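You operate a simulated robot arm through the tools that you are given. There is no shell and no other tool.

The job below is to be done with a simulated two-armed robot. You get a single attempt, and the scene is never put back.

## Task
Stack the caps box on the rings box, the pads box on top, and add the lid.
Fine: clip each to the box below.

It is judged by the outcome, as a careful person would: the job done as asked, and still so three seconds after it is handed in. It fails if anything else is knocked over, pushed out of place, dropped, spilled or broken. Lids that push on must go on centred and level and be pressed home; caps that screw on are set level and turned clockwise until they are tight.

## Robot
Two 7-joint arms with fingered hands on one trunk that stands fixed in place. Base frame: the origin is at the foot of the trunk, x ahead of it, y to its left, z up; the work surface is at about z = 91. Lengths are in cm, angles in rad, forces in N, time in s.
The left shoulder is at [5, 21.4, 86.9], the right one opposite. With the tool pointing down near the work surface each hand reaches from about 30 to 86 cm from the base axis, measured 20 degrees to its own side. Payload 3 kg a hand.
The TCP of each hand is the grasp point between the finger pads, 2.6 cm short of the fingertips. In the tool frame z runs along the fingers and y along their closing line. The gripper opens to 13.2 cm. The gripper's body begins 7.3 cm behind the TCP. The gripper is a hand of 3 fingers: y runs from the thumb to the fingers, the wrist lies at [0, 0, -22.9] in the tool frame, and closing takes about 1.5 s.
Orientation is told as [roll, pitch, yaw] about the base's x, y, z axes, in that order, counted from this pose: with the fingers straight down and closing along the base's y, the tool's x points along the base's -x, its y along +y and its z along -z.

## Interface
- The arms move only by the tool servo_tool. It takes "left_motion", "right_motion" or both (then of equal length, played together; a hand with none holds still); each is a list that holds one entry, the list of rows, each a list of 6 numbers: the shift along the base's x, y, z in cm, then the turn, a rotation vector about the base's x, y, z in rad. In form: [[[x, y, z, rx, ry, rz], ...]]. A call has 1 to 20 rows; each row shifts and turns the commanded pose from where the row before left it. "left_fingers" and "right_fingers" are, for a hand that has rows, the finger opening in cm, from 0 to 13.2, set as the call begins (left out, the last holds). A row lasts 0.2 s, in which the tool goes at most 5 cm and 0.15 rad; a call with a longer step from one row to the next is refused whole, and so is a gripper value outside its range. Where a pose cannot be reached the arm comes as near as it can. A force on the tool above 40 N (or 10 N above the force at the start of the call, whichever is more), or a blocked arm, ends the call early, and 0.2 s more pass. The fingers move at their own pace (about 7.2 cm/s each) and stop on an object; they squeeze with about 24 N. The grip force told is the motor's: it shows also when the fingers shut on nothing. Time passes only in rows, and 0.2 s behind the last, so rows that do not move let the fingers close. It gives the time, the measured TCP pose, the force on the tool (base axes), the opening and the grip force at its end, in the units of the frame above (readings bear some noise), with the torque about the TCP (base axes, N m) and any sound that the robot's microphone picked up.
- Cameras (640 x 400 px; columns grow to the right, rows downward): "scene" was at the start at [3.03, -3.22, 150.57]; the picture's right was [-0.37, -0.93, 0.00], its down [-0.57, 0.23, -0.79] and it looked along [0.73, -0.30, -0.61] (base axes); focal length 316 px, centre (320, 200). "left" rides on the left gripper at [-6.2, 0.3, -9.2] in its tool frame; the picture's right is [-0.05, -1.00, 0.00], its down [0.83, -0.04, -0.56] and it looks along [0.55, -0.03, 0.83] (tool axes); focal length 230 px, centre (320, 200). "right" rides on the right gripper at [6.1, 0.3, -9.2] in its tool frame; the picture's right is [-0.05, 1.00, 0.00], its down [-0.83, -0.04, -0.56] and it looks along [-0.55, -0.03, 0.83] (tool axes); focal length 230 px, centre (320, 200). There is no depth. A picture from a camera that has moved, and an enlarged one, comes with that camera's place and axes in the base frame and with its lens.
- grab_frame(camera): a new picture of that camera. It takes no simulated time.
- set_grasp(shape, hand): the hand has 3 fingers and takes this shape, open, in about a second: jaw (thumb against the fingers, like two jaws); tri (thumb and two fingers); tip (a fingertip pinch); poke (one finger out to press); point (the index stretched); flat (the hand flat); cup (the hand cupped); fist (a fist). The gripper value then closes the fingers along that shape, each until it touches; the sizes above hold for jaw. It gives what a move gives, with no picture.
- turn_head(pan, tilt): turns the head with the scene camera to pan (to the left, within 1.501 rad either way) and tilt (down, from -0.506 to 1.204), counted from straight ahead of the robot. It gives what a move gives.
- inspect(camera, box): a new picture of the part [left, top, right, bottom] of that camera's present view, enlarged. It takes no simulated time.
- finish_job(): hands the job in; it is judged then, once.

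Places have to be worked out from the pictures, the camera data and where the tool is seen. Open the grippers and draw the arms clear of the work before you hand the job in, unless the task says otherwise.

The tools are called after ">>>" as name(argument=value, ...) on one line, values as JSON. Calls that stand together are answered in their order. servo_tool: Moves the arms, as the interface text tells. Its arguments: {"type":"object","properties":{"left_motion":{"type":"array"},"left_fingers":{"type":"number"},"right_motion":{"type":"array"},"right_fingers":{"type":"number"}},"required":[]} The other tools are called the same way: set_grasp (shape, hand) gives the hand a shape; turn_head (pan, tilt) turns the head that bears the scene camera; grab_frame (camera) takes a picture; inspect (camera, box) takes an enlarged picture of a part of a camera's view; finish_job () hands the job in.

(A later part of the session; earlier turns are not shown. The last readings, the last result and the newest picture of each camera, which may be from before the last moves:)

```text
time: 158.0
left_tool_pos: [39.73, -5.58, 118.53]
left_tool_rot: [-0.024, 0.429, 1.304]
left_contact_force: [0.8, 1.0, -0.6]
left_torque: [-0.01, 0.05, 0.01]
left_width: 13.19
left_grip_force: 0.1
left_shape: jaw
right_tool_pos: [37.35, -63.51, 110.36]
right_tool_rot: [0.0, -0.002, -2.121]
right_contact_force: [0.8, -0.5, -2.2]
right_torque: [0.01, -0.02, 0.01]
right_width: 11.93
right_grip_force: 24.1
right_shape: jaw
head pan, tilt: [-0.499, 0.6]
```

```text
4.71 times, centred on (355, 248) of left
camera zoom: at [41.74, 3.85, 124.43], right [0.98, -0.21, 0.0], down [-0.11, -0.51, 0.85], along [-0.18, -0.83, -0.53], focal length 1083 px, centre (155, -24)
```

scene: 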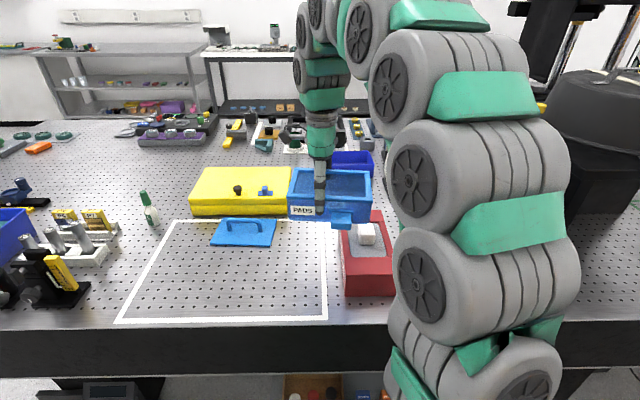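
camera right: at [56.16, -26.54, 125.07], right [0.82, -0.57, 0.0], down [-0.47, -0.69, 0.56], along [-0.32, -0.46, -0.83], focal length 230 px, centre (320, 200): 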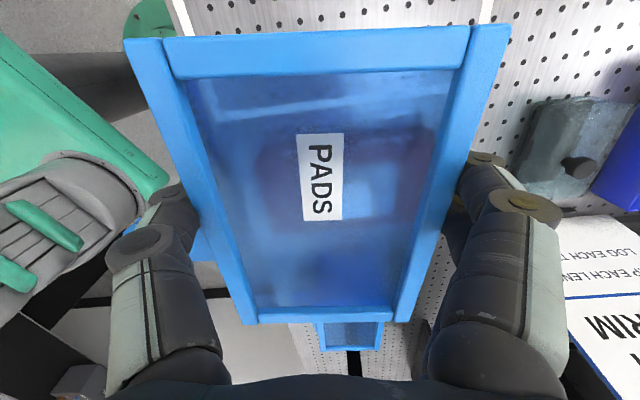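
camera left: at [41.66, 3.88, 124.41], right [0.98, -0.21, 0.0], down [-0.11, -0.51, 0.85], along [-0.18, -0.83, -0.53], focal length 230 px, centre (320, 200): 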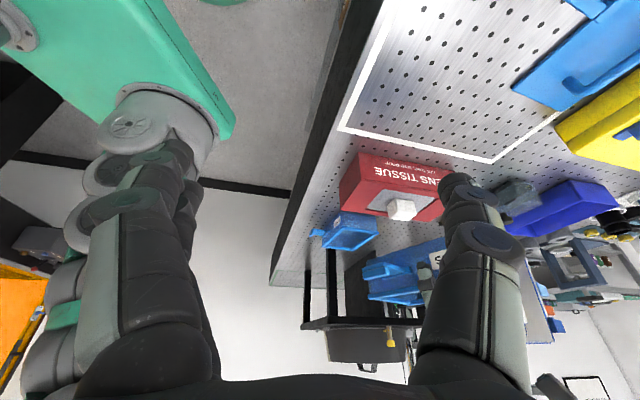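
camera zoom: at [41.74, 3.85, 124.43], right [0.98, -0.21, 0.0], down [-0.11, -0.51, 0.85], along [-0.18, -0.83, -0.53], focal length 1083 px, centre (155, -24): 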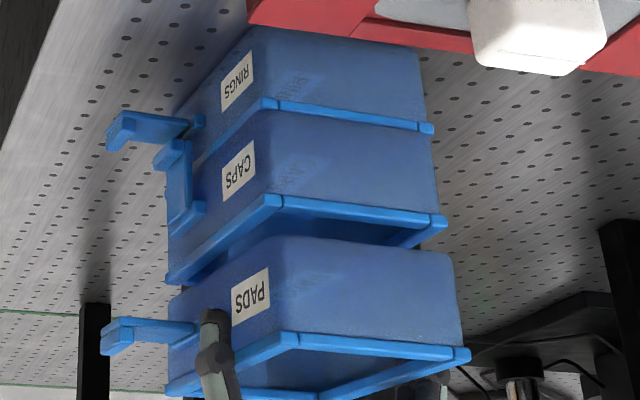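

Measured: pads needs +0.03 rad yaw and its right end droops about 1.5°. I correct both and recheck.

>>> servo_tool(right_motion=[[[-0.1, 0.06, 0, -0.022, 0.0137, 0.03], [0, 0, -0.4, 0, 0, 0], [0, 0, 0, 0, 0, 0], [0, 0, 0, 0, 0, 0]]])

>>> inspect(camera="left", box=[315, 230, 355, 290])

>>> inspect(camera="left", box=[365, 230, 405, 290])

```text
time: 159.0
left_tool_pos: [39.81, -5.5, 118.57]
left_tool_rot: [-0.023, 0.429, 1.303]
left_contact_force: [-0.3, 0.3, 1.1]
left_torque: [-0.02, 0.0, 0.01]
left_width: 13.16
left_grip_force: 0.2
left_shape: jaw
right_tool_pos: [37.27, -63.46, 109.9]
right_tool_rot: [-0.001, -0.026, -2.093]
right_contact_force: [0.0, -0.7, -2.5]
right_torque: [0.02, -0.02, 0.0]
right_width: 11.92
right_grip_force: 23.8
right_shape: jaw
head pan, tilt: [-0.499, 0.6]
```

```text
6.67 times, centred on (335, 260) of left
camera zoom: at [41.74, 3.85, 124.44], right [0.98, -0.21, 0.0], down [-0.11, -0.51, 0.85], along [-0.18, -0.83, -0.53], focal length 1534 px, centre (220, -200)
```

zoom: 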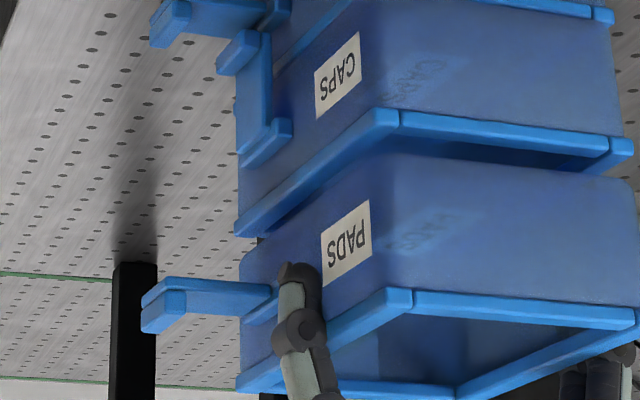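

```text
6.67 times, centred on (385, 260) of left
camera zoom: at [41.74, 3.85, 124.44], right [0.98, -0.21, 0.0], down [-0.11, -0.51, 0.85], along [-0.18, -0.83, -0.53], focal length 1534 px, centre (-113, -200)
```

zoom: 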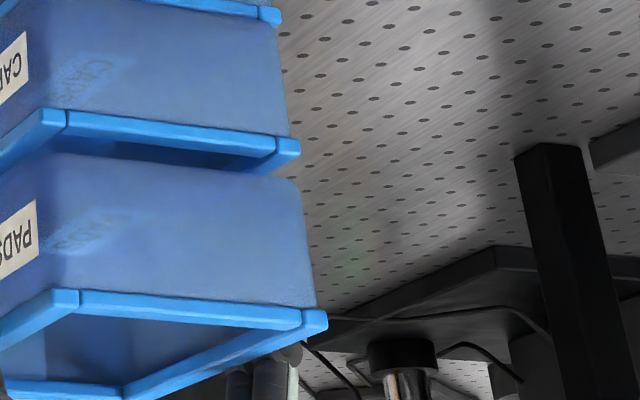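

All corners now agree within about 1 mm and it is level. I lower to contact.

>>> servo_tool(right_motion=[[[0, 0, -0.3, 0, 0, 0], [0, 0, -0.25, 0, 0, 0], [0, 0, -0.2, 0, 0, 0], [0, 0, -0.15, 0, 0, 0], [0, 0, 0, 0, 0, 0]]])

>>> inspect(camera="left", box=[300, 205, 410, 290])

```text
time: 160.2
left_tool_pos: [39.83, -5.5, 118.64]
left_tool_rot: [-0.023, 0.429, 1.304]
left_contact_force: [0.8, -0.7, 0.8]
left_torque: [0.0, -0.01, -0.03]
left_width: 13.19
left_grip_force: 0.1
left_shape: jaw
right_tool_pos: [37.3, -63.5, 108.98]
right_tool_rot: [-0.003, -0.025, -2.092]
right_contact_force: [-0.1, -0.5, -2.8]
right_torque: [0.02, -0.02, -0.02]
right_width: 11.92
right_grip_force: 24.5
right_shape: jaw
head pan, tilt: [-0.499, 0.6]
```

```text
4.71 times, centred on (355, 248) of left
camera zoom: at [41.74, 3.85, 124.43], right [0.98, -0.21, 0.0], down [-0.11, -0.51, 0.85], along [-0.18, -0.83, -0.53], focal length 1083 px, centre (155, -24)
```

zoom: 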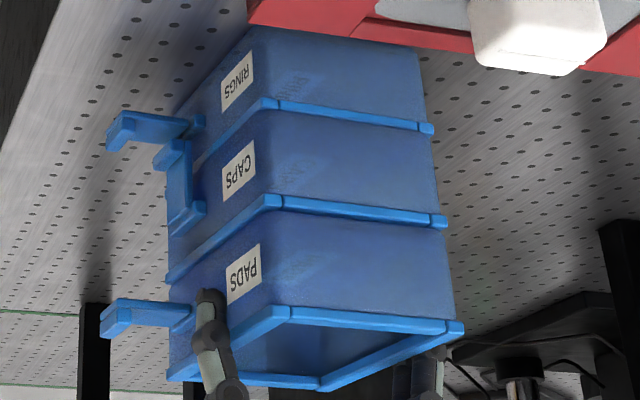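

Almost there, still unsupported. I lower a touch more.

>>> servo_tool(right_motion=[[[0, 0, -0.15, 0, 0, 0], [0, 0, -0.1, 0, 0, 0], [0, 0, 0, 0, 0, 0]]])

>>> inspect(camera="left", box=[315, 225, 355, 275])

>>> inspect(camera="left", box=[365, 225, 405, 275])

```text
time: 161.0
left_tool_pos: [39.73, -5.5, 118.7]
left_tool_rot: [-0.024, 0.431, 1.304]
left_contact_force: [-0.2, -0.2, 0.0]
left_torque: [0.0, 0.02, 0.0]
left_width: 13.16
left_grip_force: 0.0
left_shape: jaw
right_tool_pos: [37.32, -63.58, 108.85]
right_tool_rot: [-0.001, -0.026, -2.092]
right_contact_force: [-0.4, -0.2, 13.6]
right_torque: [-0.03, -0.23, 0.02]
right_width: 11.87
right_grip_force: 24.0
right_shape: jaw
head pan, tilt: [-0.499, 0.6]
```

```text
8.00 times, centred on (335, 250) of left
camera zoom: at [41.73, 3.87, 124.44], right [0.98, -0.21, 0.0], down [-0.11, -0.51, 0.85], along [-0.18, -0.83, -0.53], focal length 1841 px, centre (200, -200)
```

zoom: 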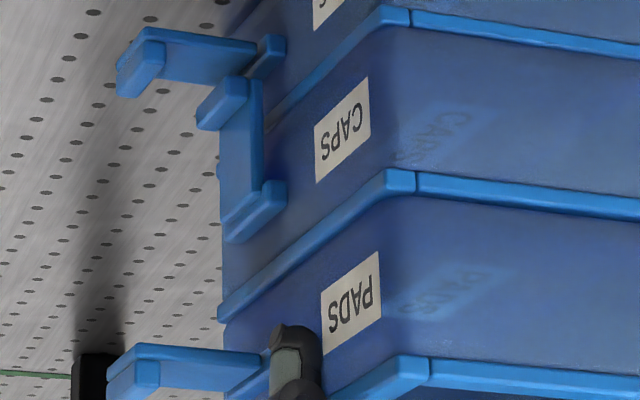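

```text
8.00 times, centred on (385, 250) of left
camera zoom: at [41.73, 3.87, 124.44], right [0.98, -0.21, 0.0], down [-0.11, -0.51, 0.85], along [-0.18, -0.83, -0.53], focal length 1841 px, centre (-200, -200)
```

zoom: 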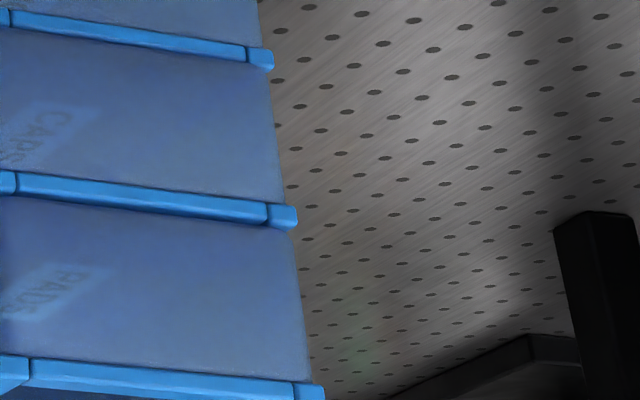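

Seated with 13 N and well aligned. I release, rise, and turn the hand to the front to press the pads latch down.

>>> servo_tool(right_motion=[[[0, 0, 0, 0, 0, 0], [0, 0, 0, 0, 0, 0], [0, 0, 0, 0, 0, 0], [0, 0, 0, 0, 0, 0], [0, 0, 0.6, 0, 0, 0], [0, 0, 1, 0, 0, 0], [0, 0, 1.5, 0, 0, 0], [0, 0, 2, 0.022, -0.0137, 0], [0, 0, 2, 0, 0, 0], [0, 0, 2, 0, 0, 0], [0, 0, 1.5, 0, 0, 0], [0, 0, 0, 0, 0, 0]]], right_fingers=13.2)

>>> inspect(camera="left", box=[300, 205, 410, 290])

>>> grab_frame(camera="right")

```text
time: 163.6
left_tool_pos: [39.75, -5.47, 118.6]
left_tool_rot: [-0.022, 0.431, 1.305]
left_contact_force: [0.0, -0.1, 0.2]
left_torque: [0.01, -0.01, 0.02]
left_width: 13.15
left_grip_force: 0.0
left_shape: jaw
right_tool_pos: [37.32, -63.52, 119.47]
right_tool_rot: [-0.003, -0.001, -2.094]
right_contact_force: [0.2, 1.0, -0.7]
right_torque: [-0.01, 0.0, 0.0]
right_width: 13.21
right_grip_force: 0.1
right_shape: jaw
head pan, tilt: [-0.499, 0.6]
```

```text
4.71 times, centred on (355, 248) of left
camera zoom: at [41.73, 3.86, 124.43], right [0.98, -0.21, 0.0], down [-0.11, -0.51, 0.85], along [-0.18, -0.83, -0.53], focal length 1083 px, centre (155, -24)
```

zoom: 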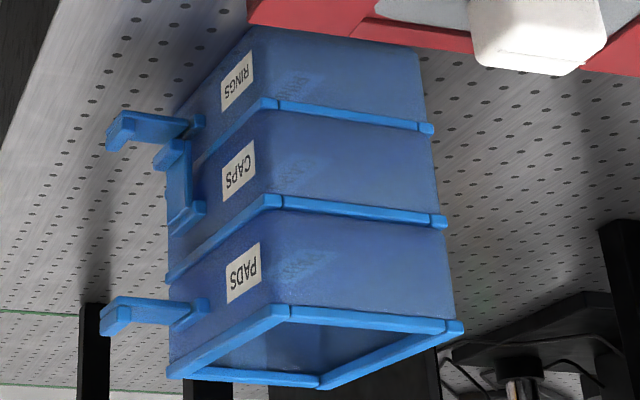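

```text
taken
camera right: at [40.66, -58.21, 128.59], right [0.84, -0.54, 0.0], down [-0.45, -0.7, 0.56], along [-0.3, -0.47, -0.83], focal length 230 px, centre (320, 200)
```

right: 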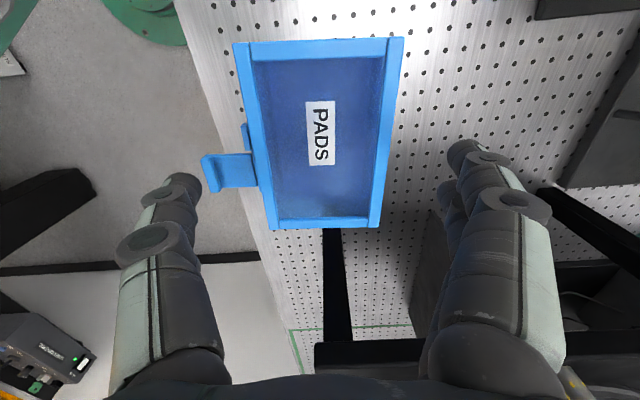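

Three boxes stacked neatly. The pads latch lip is at ≈ (25.3, −61.5, 107). I turn the hand, close the fingers and position above it.

>>> servo_tool(right_motion=[[[-0.6, 0, 0.3, 0, 0, 0.1395], [-1.17, 0.2, 0, 0, 0, 0.1395], [-1.17, 0.2, 0, 0, 0, 0.1395], [-1.17, 0.2, 0, 0, 0, 0.1395], [-1.17, 0.2, 0, 0, 0, 0.1395], [-1.17, 0.2, 0, 0, 0, 0.1395], [-1.17, 0.2, 0, 0, 0, 0.1395], [-1.17, 0.2, 0, 0, 0, 0.1395], [-1.17, 0.2, 0, 0, 0, 0.1395], [-1.17, 0.26, 0, 0, 0, 0.1395], [-1.17, 0.26, 0, 0, 0, 0.1395], [0, 0, -2, 0, 0, 0], [0, 0, -2, 0, 0, 0], [0, 0, -2, 0, 0, 0], [0, 0, 0, 0, 0, 0]]], right_fingers=0)

>>> grab_frame(camera="right")

>>> inspect(camera="left", box=[290, 215, 390, 295])

```text
time: 166.8
left_tool_pos: [39.82, -5.55, 118.75]
left_tool_rot: [-0.023, 0.428, 1.303]
left_contact_force: [-0.3, -0.4, 0.3]
left_torque: [-0.03, 0.03, -0.01]
left_width: 13.19
left_grip_force: 0.0
left_shape: jaw
right_tool_pos: [24.88, -61.23, 113.63]
right_tool_rot: [-0.002, -0.001, -0.558]
right_contact_force: [0.2, 0.8, 0.0]
right_torque: [-0.03, 0.0, 0.0]
right_width: 0.0
right_grip_force: 24.2
right_shape: jaw
head pan, tilt: [-0.499, 0.6]
```

```text
taken
camera right: at [19.87, -57.68, 122.84], right [0.57, 0.82, 0.0], down [0.68, -0.48, 0.56], along [0.45, -0.32, -0.83], focal length 230 px, centre (320, 200)
```

right: 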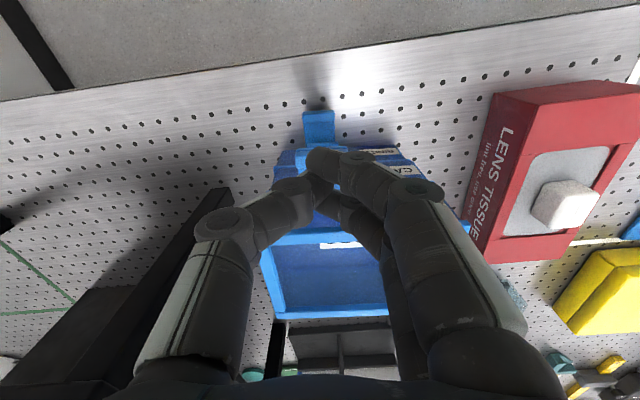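

```text
5.00 times, centred on (340, 255) of left
camera zoom: at [41.74, 3.86, 124.43], right [0.98, -0.21, 0.0], down [-0.11, -0.51, 0.85], along [-0.18, -0.83, -0.53], focal length 1150 px, centre (220, -75)
```

zoom: 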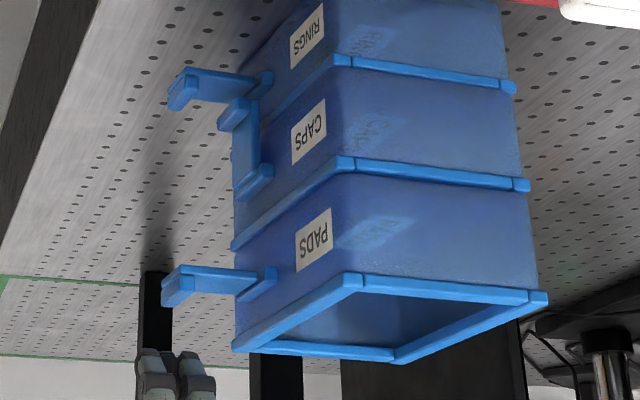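

The tips are right above the pads lip. I press down as before.

>>> servo_tool(right_motion=[[[0, 0, -1.4, 0, 0, 0], [0, 0, -1.4, 0, 0, 0], [0, 0, -0.8, 0, 0, 0], [0, 0, -0.6, 0, 0, 0], [0, 0, -0.6, 0, 0, 0], [0, 0, -0.5, 0, 0, 0], [0, 0, -0.5, 0, 0, 0], [0, 0, 0, 0, 0, 0], [0, 0, 0, 0, 0, 0]]])

>>> inspect(camera="left", box=[290, 215, 390, 295])

```text
time: 168.8
left_tool_pos: [39.75, -5.56, 118.71]
left_tool_rot: [-0.023, 0.427, 1.305]
left_contact_force: [0.0, -0.2, 0.1]
left_torque: [0.0, -0.03, -0.01]
left_width: 13.2
left_grip_force: 0.0
left_shape: jaw
right_tool_pos: [25.05, -61.43, 107.92]
right_tool_rot: [-0.003, 0.002, -0.559]
right_contact_force: [-1.2, 0.0, -0.6]
right_torque: [-0.01, 0.0, 0.0]
right_width: 0.0
right_grip_force: 24.1
right_shape: jaw
head pan, tilt: [-0.499, 0.6]
```

```text
5.00 times, centred on (340, 255) of left
camera zoom: at [41.73, 3.86, 124.43], right [0.98, -0.21, 0.0], down [-0.11, -0.51, 0.85], along [-0.18, -0.83, -0.53], focal length 1150 px, centre (220, -75)
```

zoom: 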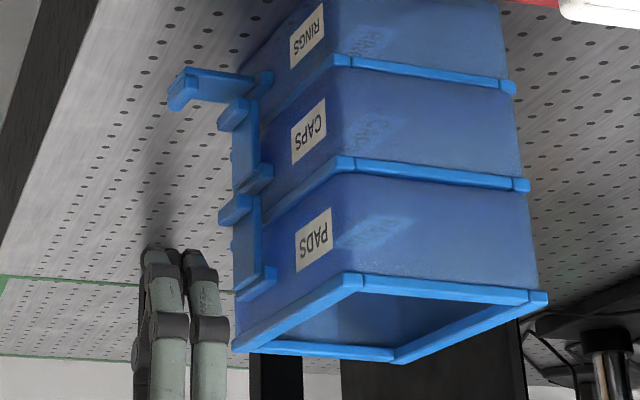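

The pads latch snapped down over the caps box too. I give it the same light push inward as before to make sure it is home.

>>> servo_tool(right_motion=[[[0, 0, -0.9, 0, 0, 0], [0, 0, -0.9, 0, 0, 0], [0, 0, -0.7, 0, 0, 0], [0.3, -0.19, 0, 0, 0, 0], [0.25, -0.16, 0, 0, 0, 0], [0.2, -0.13, 0, 0, 0, 0], [0, 0, 0, 0, 0, 0]]])

>>> inspect(camera="left", box=[290, 215, 390, 295])

```text
time: 170.4
left_tool_pos: [39.81, -5.58, 118.61]
left_tool_rot: [-0.022, 0.429, 1.304]
left_contact_force: [-0.5, -0.5, -0.1]
left_torque: [-0.03, -0.04, -0.03]
left_width: 13.21
left_grip_force: 0.0
left_shape: jaw
right_tool_pos: [25.63, -61.82, 105.4]
right_tool_rot: [-0.002, 0.0, -0.559]
right_contact_force: [-0.2, -0.9, -0.3]
right_torque: [0.0, -0.01, 0.0]
right_width: 0.01
right_grip_force: 24.5
right_shape: jaw
head pan, tilt: [-0.499, 0.6]
```

```text
5.00 times, centred on (340, 255) of left
camera zoom: at [41.74, 3.86, 124.43], right [0.98, -0.21, 0.0], down [-0.11, -0.51, 0.85], along [-0.18, -0.83, -0.53], focal length 1150 px, centre (220, -75)
```

zoom: 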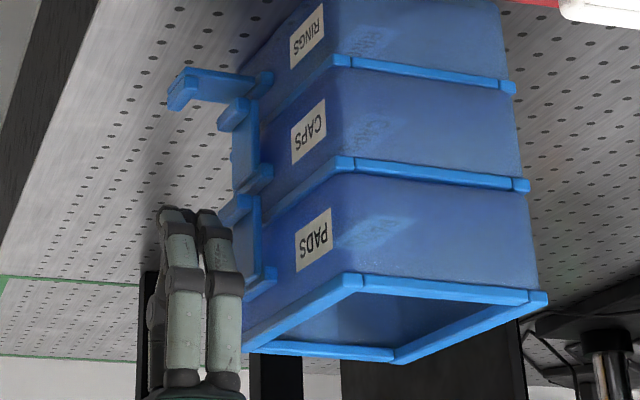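

Not touching yet; I advance in smaller steps until light contact.

>>> servo_tool(right_motion=[[[0.2, -0.13, 0, 0, 0, 0], [0.17, -0.11, 0, 0, 0, 0], [0, 0, 0, 0, 0, 0]]])

>>> inspect(camera="left", box=[290, 215, 390, 295])

```text
time: 171.2
left_tool_pos: [39.7, -5.53, 118.7]
left_tool_rot: [-0.022, 0.429, 1.305]
left_contact_force: [-0.2, 0.1, -0.6]
left_torque: [0.01, 0.01, 0.01]
left_width: 13.2
left_grip_force: 0.0
left_shape: jaw
right_tool_pos: [26.06, -62.03, 105.39]
right_tool_rot: [-0.002, 0.0, -0.559]
right_contact_force: [0.7, -0.3, -0.1]
right_torque: [-0.01, 0.03, 0.01]
right_width: 0.0
right_grip_force: 24.3
right_shape: jaw
head pan, tilt: [-0.499, 0.6]
```

```text
5.00 times, centred on (340, 255) of left
camera zoom: at [41.73, 3.86, 124.43], right [0.98, -0.21, 0.0], down [-0.11, -0.51, 0.85], along [-0.18, -0.83, -0.53], focal length 1150 px, centre (220, -75)
```

zoom: 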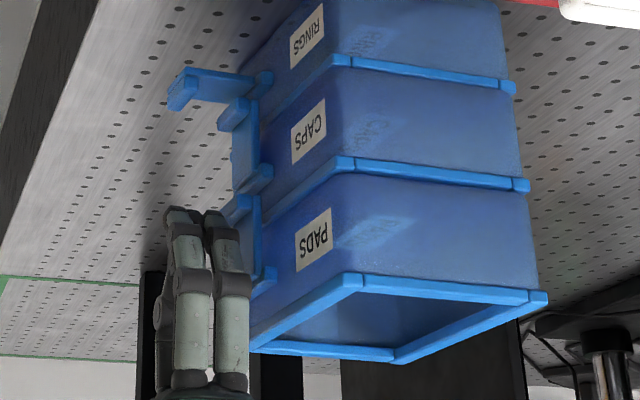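

>>> servo_tool(right_motion=[[[0.15, -0.1, 0, 0, 0, 0], [0.15, -0.1, 0, 0, 0, 0], [0, 0, 0, 0, 0, 0]]])

>>> inspect(camera="left", box=[305, 225, 365, 275])

```text
time: 172.0
left_tool_pos: [39.84, -5.63, 118.59]
left_tool_rot: [-0.023, 0.43, 1.303]
left_contact_force: [0.6, 0.1, -0.7]
left_torque: [0.03, -0.02, 0.04]
left_width: 13.21
left_grip_force: 0.1
left_shape: jaw
right_tool_pos: [26.41, -62.23, 105.52]
right_tool_rot: [-0.002, 0.002, -0.561]
right_contact_force: [0.4, 0.2, 0.1]
right_torque: [-0.01, -0.01, -0.03]
right_width: 0.01
right_grip_force: 23.9
right_shape: jaw
head pan, tilt: [-0.499, 0.6]
```

```text
8.00 times, centred on (335, 250) of left
camera zoom: at [41.73, 3.86, 124.43], right [0.98, -0.21, 0.0], down [-0.11, -0.51, 0.85], along [-0.18, -0.83, -0.53], focal length 1841 px, centre (200, -200)
```

zoom: 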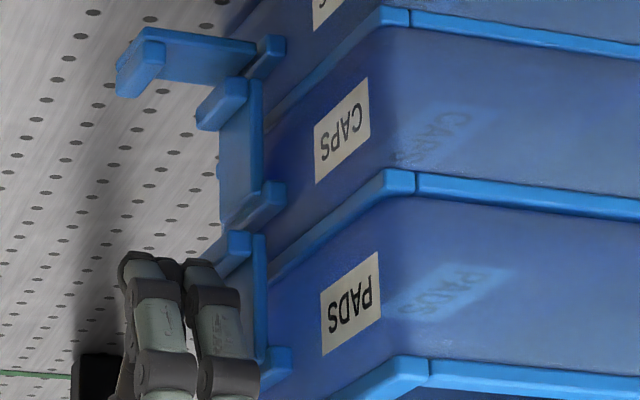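

Still no contact force. Two more small steps.

>>> servo_tool(right_motion=[[[0.13, -0.08, 0, 0, 0, 0], [0.13, -0.08, 0, 0, 0, 0], [0, 0, 0, 0, 0, 0]]])

>>> servo_tool(right_motion=[[[0.1, -0.06, 0, 0, 0, 0], [0, 0, 0, 0, 0, 0]]])

>>> inspect(camera="left", box=[305, 225, 365, 275])

```text
time: 172.8
left_tool_pos: [39.67, -5.47, 118.71]
left_tool_rot: [-0.023, 0.429, 1.304]
left_contact_force: [-0.4, -1.0, -0.2]
left_torque: [0.0, 0.01, 0.01]
left_width: 13.18
left_grip_force: 0.1
left_shape: jaw
right_tool_pos: [26.66, -62.33, 105.36]
right_tool_rot: [-0.003, 0.001, -0.56]
right_contact_force: [-2.6, 0.5, 2.8]
right_torque: [-0.01, 0.04, -0.01]
right_width: 0.0
right_grip_force: 23.9
right_shape: jaw
head pan, tilt: [-0.499, 0.6]
```

```text
time: 173.4
left_tool_pos: [39.67, -5.51, 118.69]
left_tool_rot: [-0.022, 0.429, 1.303]
left_contact_force: [0.5, -0.2, 0.1]
left_torque: [0.02, -0.04, 0.0]
left_width: 13.19
left_grip_force: 0.0
left_shape: jaw
right_tool_pos: [26.88, -62.57, 105.43]
right_tool_rot: [-0.002, 0.001, -0.559]
right_contact_force: [-2.5, 1.5, 2.6]
right_torque: [-0.01, 0.06, 0.0]
right_width: 0.01
right_grip_force: 23.8
right_shape: jaw
head pan, tilt: [-0.499, 0.6]
```

```text
8.00 times, centred on (335, 250) of left
camera zoom: at [41.73, 3.86, 124.44], right [0.98, -0.21, 0.0], down [-0.11, -0.51, 0.85], along [-0.18, -0.83, -0.53], focal length 1841 px, centre (200, -200)
```

zoom: 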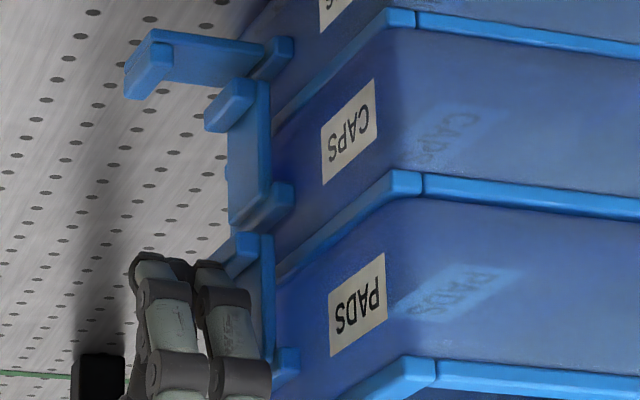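

About 3 N: the whole stack moves as one unit, so the latch is home. I retreat outward and up.

>>> servo_tool(right_motion=[[[-0.42, 0.27, 0, 0, 0, 0], [-0.85, 0.54, 0, 0, 0, 0], [-0.85, 0.54, 0, 0, 0, 0], [-0.85, 0.54, 1, 0, 0, 0], [-0.5, 0.3, 2, 0, 0, 0], [0, 0, 2, 0, 0, 0], [0, 0, 2.5, 0, 0, 0], [0, 0, 2.5, 0, 0, 0], [0, 0, 2.5, 0, 0, 0], [0, 0, 2, 0, 0, 0], [0, 0, 0, 0, 0, 0]]])

>>> inspect(camera="left", box=[290, 205, 410, 295])

>>> inspect(camera="scene", box=[180, 190, 300, 260])

```text
time: 175.8
left_tool_pos: [39.77, -5.51, 118.66]
left_tool_rot: [-0.021, 0.43, 1.305]
left_contact_force: [0.3, 0.9, 0.0]
left_torque: [0.02, -0.03, -0.02]
left_width: 13.22
left_grip_force: 0.0
left_shape: jaw
right_tool_pos: [23.44, -60.44, 120.05]
right_tool_rot: [-0.002, -0.002, -0.558]
right_contact_force: [-0.9, -1.3, 0.0]
right_torque: [0.02, 0.03, 0.0]
right_width: 0.0
right_grip_force: 24.5
right_shape: jaw
head pan, tilt: [-0.499, 0.6]
```

```text
4.44 times, centred on (350, 250) of left
camera zoom: at [41.73, 3.86, 124.43], right [0.98, -0.21, 0.0], down [-0.11, -0.51, 0.85], along [-0.18, -0.83, -0.53], focal length 1022 px, centre (187, -22)
```

zoom: 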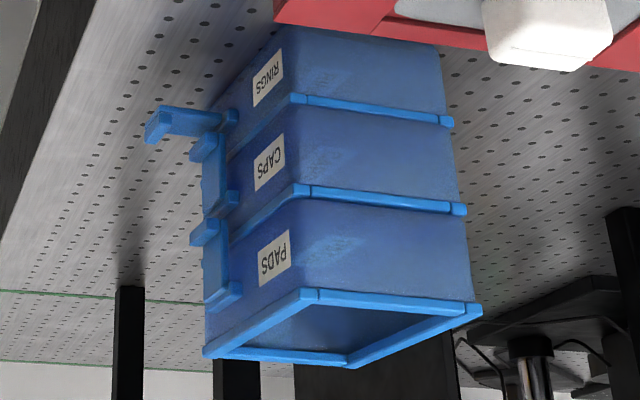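

```text
5.33 times, centred on (240, 225) of scene
camera zoom: at [2.77, -4.21, 151.07], right [-0.48, -0.88, 0.0], down [-0.5, 0.27, -0.83], along [0.72, -0.4, -0.56], focal length 1686 px, centre (747, 67)
```

zoom: 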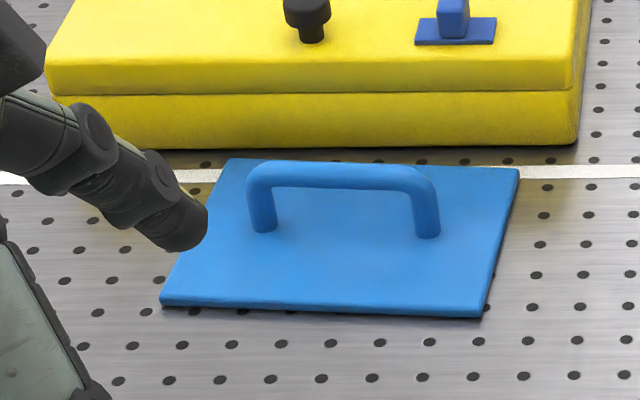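

Stack of three is clipped and straight. Now the lid: centre ≈ (75.8, −19.0), handle bar top ≈ z 95.5. I move the left arm aside, and turn the right hand and bring it toward the lid.

>>> servo_tool(left_motion=[[[-0.3, 2, 0.2, 0, 0, 0], [-0.3, 2.5, 0.2, 0, 0, 0], [-0.3, 2.5, 0.2, 0, 0, 0], [-0.3, 2.5, 0.2, 0, 0, 0], [-0.3, 2.5, 0.2, 0, 0, 0], [-0.3, 2.5, 0.2, 0, 0, 0], [-0.3, 2.5, 0.2, 0, 0, 0], [-0.3, 2.5, 0.2, 0, 0, 0], [-0.3, 2.5, 0, 0, 0, 0], [-0.3, 2.5, 0, 0, 0, 0], [0, 2, 0, 0, 0, 0], [0, 0, 0, 0, 0, 0], [0, 0, 0, 0, 0, 0], [0, 0, 0, 0, 0, 0], [0, 0, 0, 0, 0, 0], [0, 0, 0, 0, 0, 0]]], right_motion=[[[0, 0.5, 0.5, 0, 0, -0.14], [0.5, 1, 0.5, 0, 0, -0.14], [1.5, 1.2, 0, 0, 0, -0.14], [1.8, 1.5, 0, 0, 0, -0.14], [2, 1.5, 0, 0, 0, -0.14], [2, 1.8, 0, 0, 0, -0.14], [2, 1.8, 0, 0, 0, -0.14], [2, 1.8, 0, 0, 0, -0.14], [2, 1.8, 0, 0, 0, -0.14], [2, 1.8, 0, 0, 0, -0.14], [2, 1.8, 0, 0, 0, -0.14], [2, 1.8, 0, 0, 0, 0], [2, 1.8, 0, 0, 0, 0], [2, 1.8, 0, 0, 0, 0], [2, 1.8, 0, 0, 0, 0], [0, 0, 0, 0, 0, 0]]], right_fingers=8)

>>> grab_frame(camera="right")

>>> grab_frame(camera="scene")

```text
time: 179.2
left_tool_pos: [36.88, 21.06, 120.37]
left_tool_rot: [-0.023, 0.43, 1.305]
left_contact_force: [0.3, -0.8, -0.1]
left_torque: [0.0, -0.01, 0.01]
left_width: 13.21
left_grip_force: 0.1
left_shape: jaw
right_tool_pos: [48.98, -36.69, 120.9]
right_tool_rot: [-0.002, 0.001, -2.096]
right_contact_force: [-0.2, 0.6, 0.5]
right_torque: [0.0, 0.01, 0.0]
right_width: 8.0
right_grip_force: 0.0
right_shape: jaw
head pan, tilt: [-0.499, 0.6]
```

```text
taken
camera right: at [52.54, -31.37, 130.07], right [0.84, -0.55, 0.0], down [-0.45, -0.7, 0.56], along [-0.31, -0.46, -0.83], focal length 230 px, centre (320, 200)
```

right: 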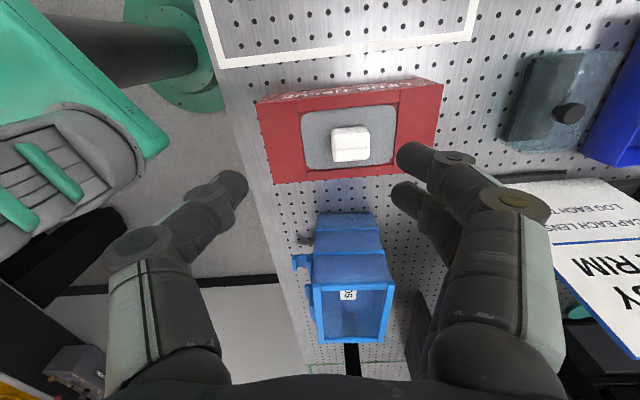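

```text
taken
```

scene: 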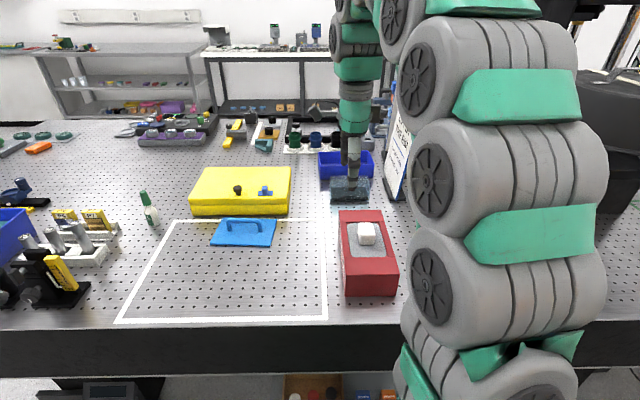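

I move forward past the red block, then descend while moving out over the lid.

>>> servo_tool(right_motion=[[[1.8, 1.4, 0, 0, 0, 0], [1.8, 1.4, 0, 0, 0, 0], [1.8, 1.4, 0, 0, 0, 0], [1.8, 1.4, 0, 0, 0, 0], [1.8, 1.4, -1, 0, 0, 0], [1.8, 1.4, -1.5, 0, 0, 0], [1.8, 1.3, -2, 0, 0, 0], [1.5, 0.9, -2, 0, 0, 0], [1.5, 0.9, -2, 0, 0, 0], [1.5, 0.9, -2, 0, 0, 0], [1.5, 0.9, -2, 0, 0, 0], [1.5, 0.9, -2, 0, 0, 0], [1.5, 0.8, -1.5, 0, 0, 0], [1.5, 0.7, -1, 0, 0, 0], [1.5, 0.7, 0, 0, 0, 0], [0, 0, 0, 0, 0, 0]]])

>>> grab_frame(camera="right")

>>> inspect(camera="scene", box=[160, 130, 340, 270])

```text
time: 182.6
left_tool_pos: [36.6, 21.05, 120.31]
left_tool_rot: [-0.023, 0.429, 1.305]
left_contact_force: [0.5, 0.1, 0.2]
left_torque: [-0.01, -0.02, -0.04]
left_width: 13.19
left_grip_force: 0.1
left_shape: jaw
right_tool_pos: [73.69, -20.14, 103.81]
right_tool_rot: [-0.001, 0.0, -2.098]
right_contact_force: [-0.2, -0.1, 0.1]
right_torque: [0.03, 0.04, 0.0]
right_width: 8.01
right_grip_force: 0.0
right_shape: jaw
head pan, tilt: [-0.499, 0.6]
```

```text
taken
camera right: at [77.05, -14.9, 113.1], right [0.84, -0.55, 0.0], down [-0.45, -0.7, 0.56], along [-0.31, -0.46, -0.83], focal length 230 px, centre (320, 200)
```

right: 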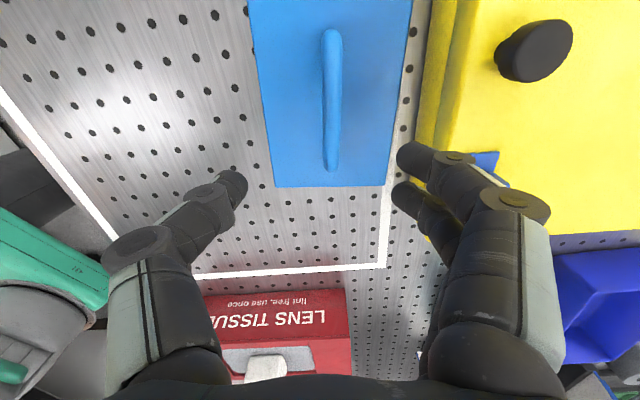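

```text
2.86 times, centred on (250, 200) of scene
camera zoom: at [2.77, -4.21, 151.07], right [-0.48, -0.88, 0.0], down [-0.5, 0.27, -0.83], along [0.72, -0.4, -0.56], focal length 903 px, centre (520, 200)
```

zoom: 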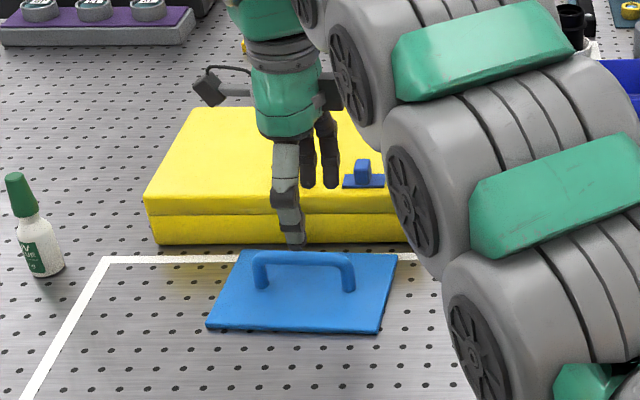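

The handle centre is 2.0 cm left and 0.8 cm back of my TCP, yaw already aligned. I move over it and lower partway to verify.

>>> servo_tool(right_motion=[[[0.57, 0.45, 0, 0, 0, 0], [0.57, 0.44, 0, 0, 0, 0], [0.56, 0.44, 0, 0, 0, 0], [0, 0, -1.5, 0, 0, 0], [0, 0, -1.5, 0, 0, 0], [0, 0, -1, 0, 0, 0], [0, 0, 0, 0, 0, 0]]])

>>> grab_frame(camera="right")

>>> inspect(camera="scene", box=[190, 150, 300, 250])

```text
time: 184.2
left_tool_pos: [36.82, 21.14, 120.31]
left_tool_rot: [-0.022, 0.43, 1.303]
left_contact_force: [0.1, -0.3, -0.8]
left_torque: [0.01, 0.01, 0.0]
left_width: 13.16
left_grip_force: 0.2
left_shape: jaw
right_tool_pos: [75.46, -18.96, 99.88]
right_tool_rot: [-0.001, 0.0, -2.098]
right_contact_force: [0.8, 0.1, 0.3]
right_torque: [0.0, 0.03, -0.02]
right_width: 8.0
right_grip_force: 0.1
right_shape: jaw
head pan, tilt: [-0.499, 0.6]
```

```text
taken
camera right: at [78.82, -13.68, 109.07], right [0.84, -0.55, 0.0], down [-0.45, -0.7, 0.56], along [-0.3, -0.46, -0.83], focal length 230 px, centre (320, 200)
```

right: 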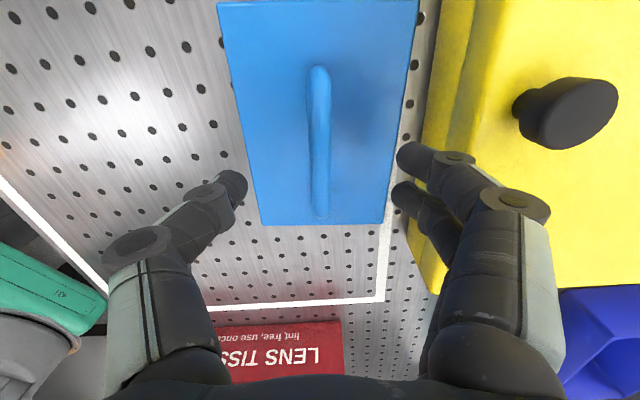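

```text
4.00 times, centred on (245, 200) of scene
camera zoom: at [2.77, -4.21, 151.07], right [-0.48, -0.88, 0.0], down [-0.5, 0.27, -0.83], along [0.72, -0.4, -0.56], focal length 1264 px, centre (620, 200)
```

zoom: 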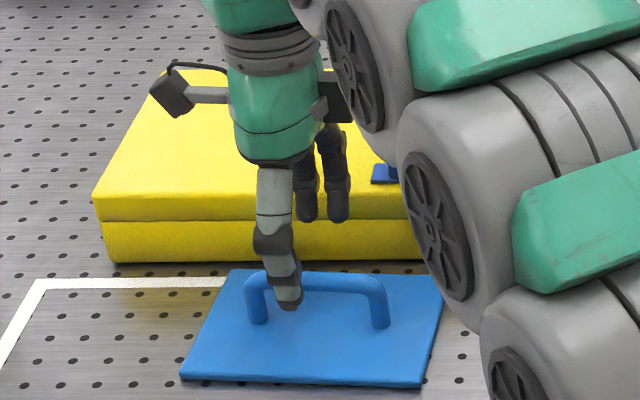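

Handle is centred between the fingers. I narrow the opening to 5 cm to stay clear of the yellow case and lower to the bar.

>>> servo_tool(right_motion=[[[0.15, 0.25, 0, 0, 0, 0], [0, 0, -0.5, 0, 0, 0], [0, 0, -1, 0, 0, 0], [0, 0, -1, 0, 0, 0], [0, 0, -0.8, 0, 0, 0], [0, 0, -0.7, 0, 0, 0], [0, 0, -0.5, 0, 0, 0], [0, 0, 0, 0, 0, 0]]], right_fingers=5)

>>> grab_frame(camera="right")

>>> inspect(camera="scene", box=[200, 180, 290, 250])

```text
time: 186.0
left_tool_pos: [36.7, 21.18, 120.39]
left_tool_rot: [-0.023, 0.429, 1.304]
left_contact_force: [-0.5, 0.2, -0.5]
left_torque: [0.01, 0.02, -0.02]
left_width: 13.21
left_grip_force: 0.1
left_shape: jaw
right_tool_pos: [75.54, -18.63, 95.41]
right_tool_rot: [-0.002, 0.0, -2.098]
right_contact_force: [-0.1, 0.1, 0.9]
right_torque: [-0.03, 0.0, 0.02]
right_width: 5.06
right_grip_force: 0.1
right_shape: jaw
head pan, tilt: [-0.499, 0.6]
```

```text
taken
camera right: at [78.95, -13.35, 104.59], right [0.84, -0.55, 0.0], down [-0.45, -0.7, 0.56], along [-0.31, -0.46, -0.83], focal length 230 px, centre (320, 200)
```

right: 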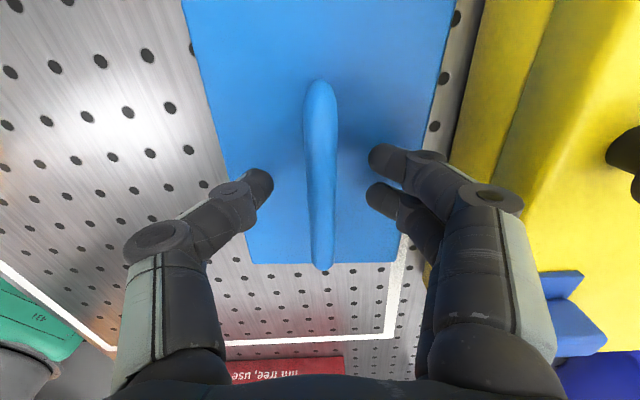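

```text
5.71 times, centred on (245, 215) of scene
camera zoom: at [2.77, -4.21, 151.07], right [-0.48, -0.88, 0.0], down [-0.5, 0.27, -0.83], along [0.72, -0.4, -0.56], focal length 1806 px, centre (749, 114)
```

zoom: 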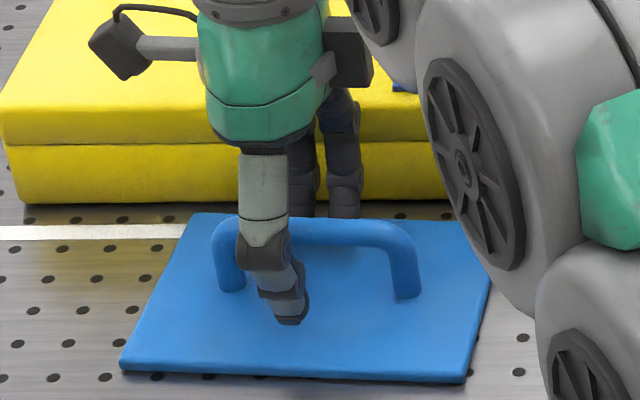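

Thumb and fingers straddle the bar. I close on it and lift slightly.

>>> servo_tool(right_motion=[[[0, 0, 0, 0, 0, 0], [0, 0, 0, 0, 0, 0], [0, 0, 0, 0, 0, 0], [0, 0, 0, 0, 0, 0], [0, 0, 0, 0, 0, 0], [0, 0, 0, 0, 0, 0]]], right_fingers=0)

>>> servo_tool(right_motion=[[[0, 0, 0.5, 0, 0, 0], [0, 0, 0.8, 0, 0, 0], [0, 0, 1, 0, 0, 0], [0, 0, 0, 0, 0, 0], [0, 0, 0, 0, 0, 0]]])

>>> grab_frame(camera="right")

>>> inspect(camera="scene", box=[200, 180, 290, 250])

```text
time: 187.4
left_tool_pos: [36.81, 21.15, 120.24]
left_tool_rot: [-0.024, 0.429, 1.304]
left_contact_force: [0.3, -0.3, 0.4]
left_torque: [0.0, -0.03, -0.03]
left_width: 13.18
left_grip_force: 0.1
left_shape: jaw
right_tool_pos: [75.55, -18.69, 95.37]
right_tool_rot: [-0.002, 0.002, -2.097]
right_contact_force: [0.4, -0.1, -0.7]
right_torque: [0.0, 0.04, 0.04]
right_width: 0.03
right_grip_force: 24.0
right_shape: jaw
head pan, tilt: [-0.499, 0.6]
```

```text
time: 188.6
left_tool_pos: [36.79, 21.08, 120.31]
left_tool_rot: [-0.024, 0.43, 1.303]
left_contact_force: [-0.1, 0.5, 0.4]
left_torque: [0.0, -0.01, -0.01]
left_width: 13.19
left_grip_force: 0.1
left_shape: jaw
right_tool_pos: [75.64, -18.61, 97.74]
right_tool_rot: [-0.003, -0.001, -2.098]
right_contact_force: [-0.2, -0.2, -0.9]
right_torque: [0.0, 0.0, 0.02]
right_width: 0.0
right_grip_force: 23.7
right_shape: jaw
head pan, tilt: [-0.499, 0.6]
```

```text
taken
camera right: at [78.93, -13.41, 106.9], right [0.84, -0.55, 0.0], down [-0.45, -0.7, 0.56], along [-0.31, -0.46, -0.83], focal length 230 px, centre (320, 200)
```

right: 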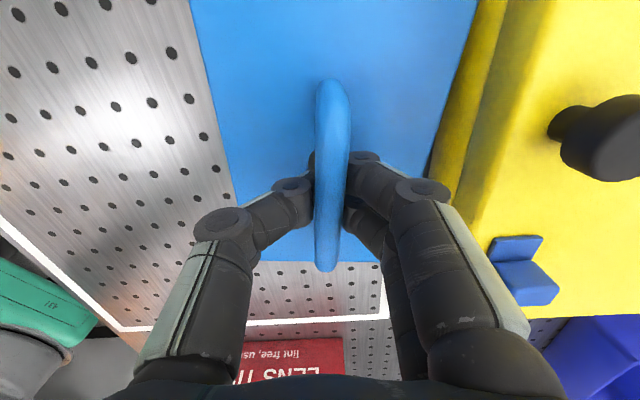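

```text
5.71 times, centred on (245, 215) of scene
camera zoom: at [2.77, -4.21, 151.07], right [-0.48, -0.88, 0.0], down [-0.5, 0.27, -0.83], along [0.72, -0.4, -0.56], focal length 1806 px, centre (749, 114)
```

zoom: 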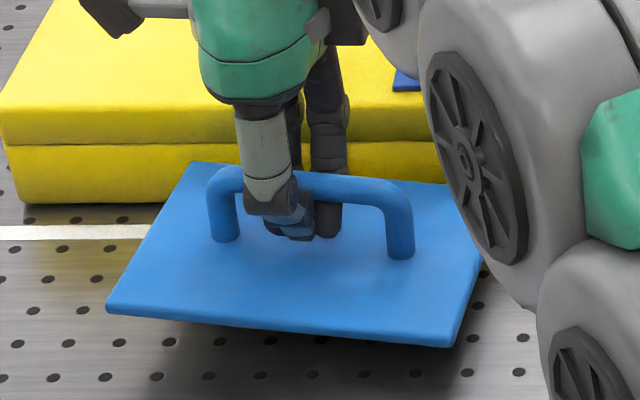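

The fingertips closed under the bar rather than on it, so the lid hangs loosely and tilts. I set it back down, open, raise the hand about 1.3 cm and regrip on the bar itself.

>>> servo_tool(right_motion=[[[0, 0, -0.8, 0, 0, 0], [0, 0, -0.8, 0, 0, 0], [0, 0, -0.5, 0, 0, 0], [0, 0, -0.25, 0, 0, 0], [0, 0, 0, 0, 0, 0]]])

>>> servo_tool(right_motion=[[[0, 0, 0, 0, 0, 0], [0, 0, 0, 0, 0, 0], [0, 0, 0, 0, 0, 0], [0, 0, 0.7, 0, 0, 0], [0, 0, 0.6, 0, 0, 0], [0, 0, 0, 0, 0, 0]]], right_fingers=5)

>>> grab_frame(camera="right")

>>> inspect(camera="scene", box=[200, 180, 290, 250])

```text
time: 189.8
left_tool_pos: [36.75, 21.16, 120.23]
left_tool_rot: [-0.022, 0.429, 1.305]
left_contact_force: [0.1, 0.1, 0.5]
left_torque: [-0.04, 0.01, -0.01]
left_width: 13.17
left_grip_force: 0.0
left_shape: jaw
right_tool_pos: [75.53, -18.65, 95.4]
right_tool_rot: [-0.002, 0.0, -2.1]
right_contact_force: [-0.3, -0.2, -1.0]
right_torque: [0.02, 0.01, 0.01]
right_width: 0.02
right_grip_force: 23.8
right_shape: jaw
head pan, tilt: [-0.499, 0.6]
```

```text
time: 191.2
left_tool_pos: [36.68, 21.15, 120.33]
left_tool_rot: [-0.022, 0.431, 1.304]
left_contact_force: [-0.1, -0.2, 0.2]
left_torque: [0.01, 0.0, 0.0]
left_width: 13.2
left_grip_force: 0.0
left_shape: jaw
right_tool_pos: [75.49, -18.62, 96.73]
right_tool_rot: [-0.002, -0.001, -2.1]
right_contact_force: [-0.6, -0.1, 0.5]
right_torque: [0.01, 0.02, 0.04]
right_width: 4.97
right_grip_force: 0.1
right_shape: jaw
head pan, tilt: [-0.499, 0.6]
```

```text
taken
camera right: at [78.95, -13.35, 105.88], right [0.84, -0.55, 0.0], down [-0.45, -0.7, 0.56], along [-0.3, -0.46, -0.83], focal length 230 px, centre (320, 200)
```

right: 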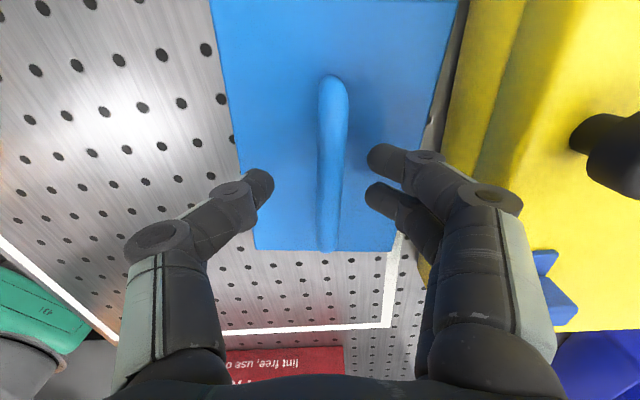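

```text
5.71 times, centred on (245, 215) of scene
camera zoom: at [2.77, -4.21, 151.07], right [-0.48, -0.88, 0.0], down [-0.5, 0.27, -0.83], along [0.72, -0.4, -0.56], focal length 1806 px, centre (749, 114)
```

zoom: 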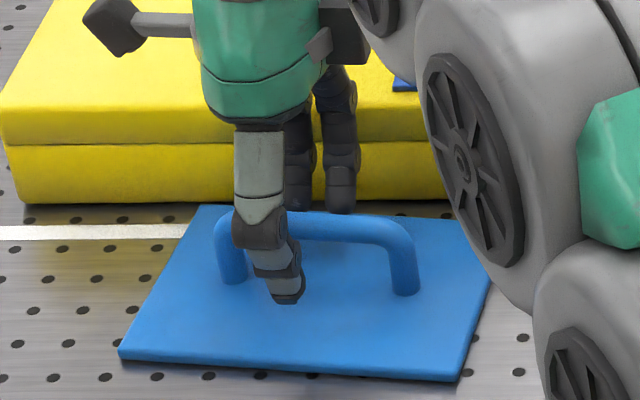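

The bar is about 0.45 cm further back now. I recentre, raise a bit so the fingertips meet on the bar, and close.

>>> servo_tool(right_motion=[[[0.39, -0.23, 0.1, 0, 0, 0], [0, 0, 0, 0, 0, 0]]])

>>> servo_tool(right_motion=[[[0, 0, 0, 0, 0, 0], [0, 0, 0, 0, 0, 0], [0, 0, 0, 0, 0, 0], [0, 0, 0, 0, 0, 0], [0, 0, 0, 0, 0, 0], [0, 0, 0, 0, 0, 0]]], right_fingers=0)

>>> grab_frame(camera="right")

>>> inspect(camera="scene", box=[200, 180, 290, 250])

```text
time: 191.8
left_tool_pos: [36.82, 21.08, 120.4]
left_tool_rot: [-0.024, 0.43, 1.303]
left_contact_force: [-0.2, -0.9, 0.4]
left_torque: [0.0, -0.01, -0.02]
left_width: 13.2
left_grip_force: 0.0
left_shape: jaw
right_tool_pos: [75.82, -18.78, 96.75]
right_tool_rot: [-0.002, 0.001, -2.098]
right_contact_force: [0.4, 0.1, -0.1]
right_torque: [0.03, 0.03, -0.03]
right_width: 4.97
right_grip_force: 0.0
right_shape: jaw
head pan, tilt: [-0.499, 0.6]
```

```text
time: 193.2
left_tool_pos: [36.72, 21.1, 120.43]
left_tool_rot: [-0.025, 0.43, 1.304]
left_contact_force: [0.6, 0.2, 0.7]
left_torque: [0.0, 0.02, 0.01]
left_width: 13.2
left_grip_force: 0.1
left_shape: jaw
right_tool_pos: [75.92, -18.81, 96.84]
right_tool_rot: [-0.002, 0.0, -2.098]
right_contact_force: [-0.3, -0.5, -0.6]
right_torque: [0.0, 0.01, -0.01]
right_width: 0.84
right_grip_force: 23.8
right_shape: jaw
head pan, tilt: [-0.499, 0.6]
```

```text
taken
camera right: at [79.32, -13.57, 105.96], right [0.84, -0.55, 0.0], down [-0.45, -0.7, 0.56], along [-0.31, -0.46, -0.83], focal length 230 px, centre (320, 200)
```

right: 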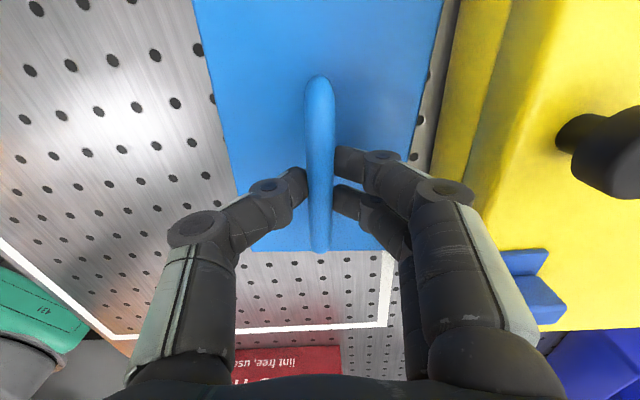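

```text
5.71 times, centred on (245, 215) of scene
camera zoom: at [2.77, -4.21, 151.07], right [-0.48, -0.88, 0.0], down [-0.5, 0.27, -0.83], along [0.72, -0.4, -0.56], focal length 1806 px, centre (749, 114)
```

zoom: 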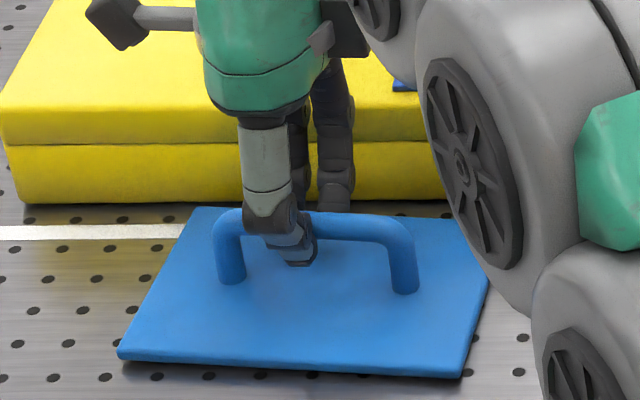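

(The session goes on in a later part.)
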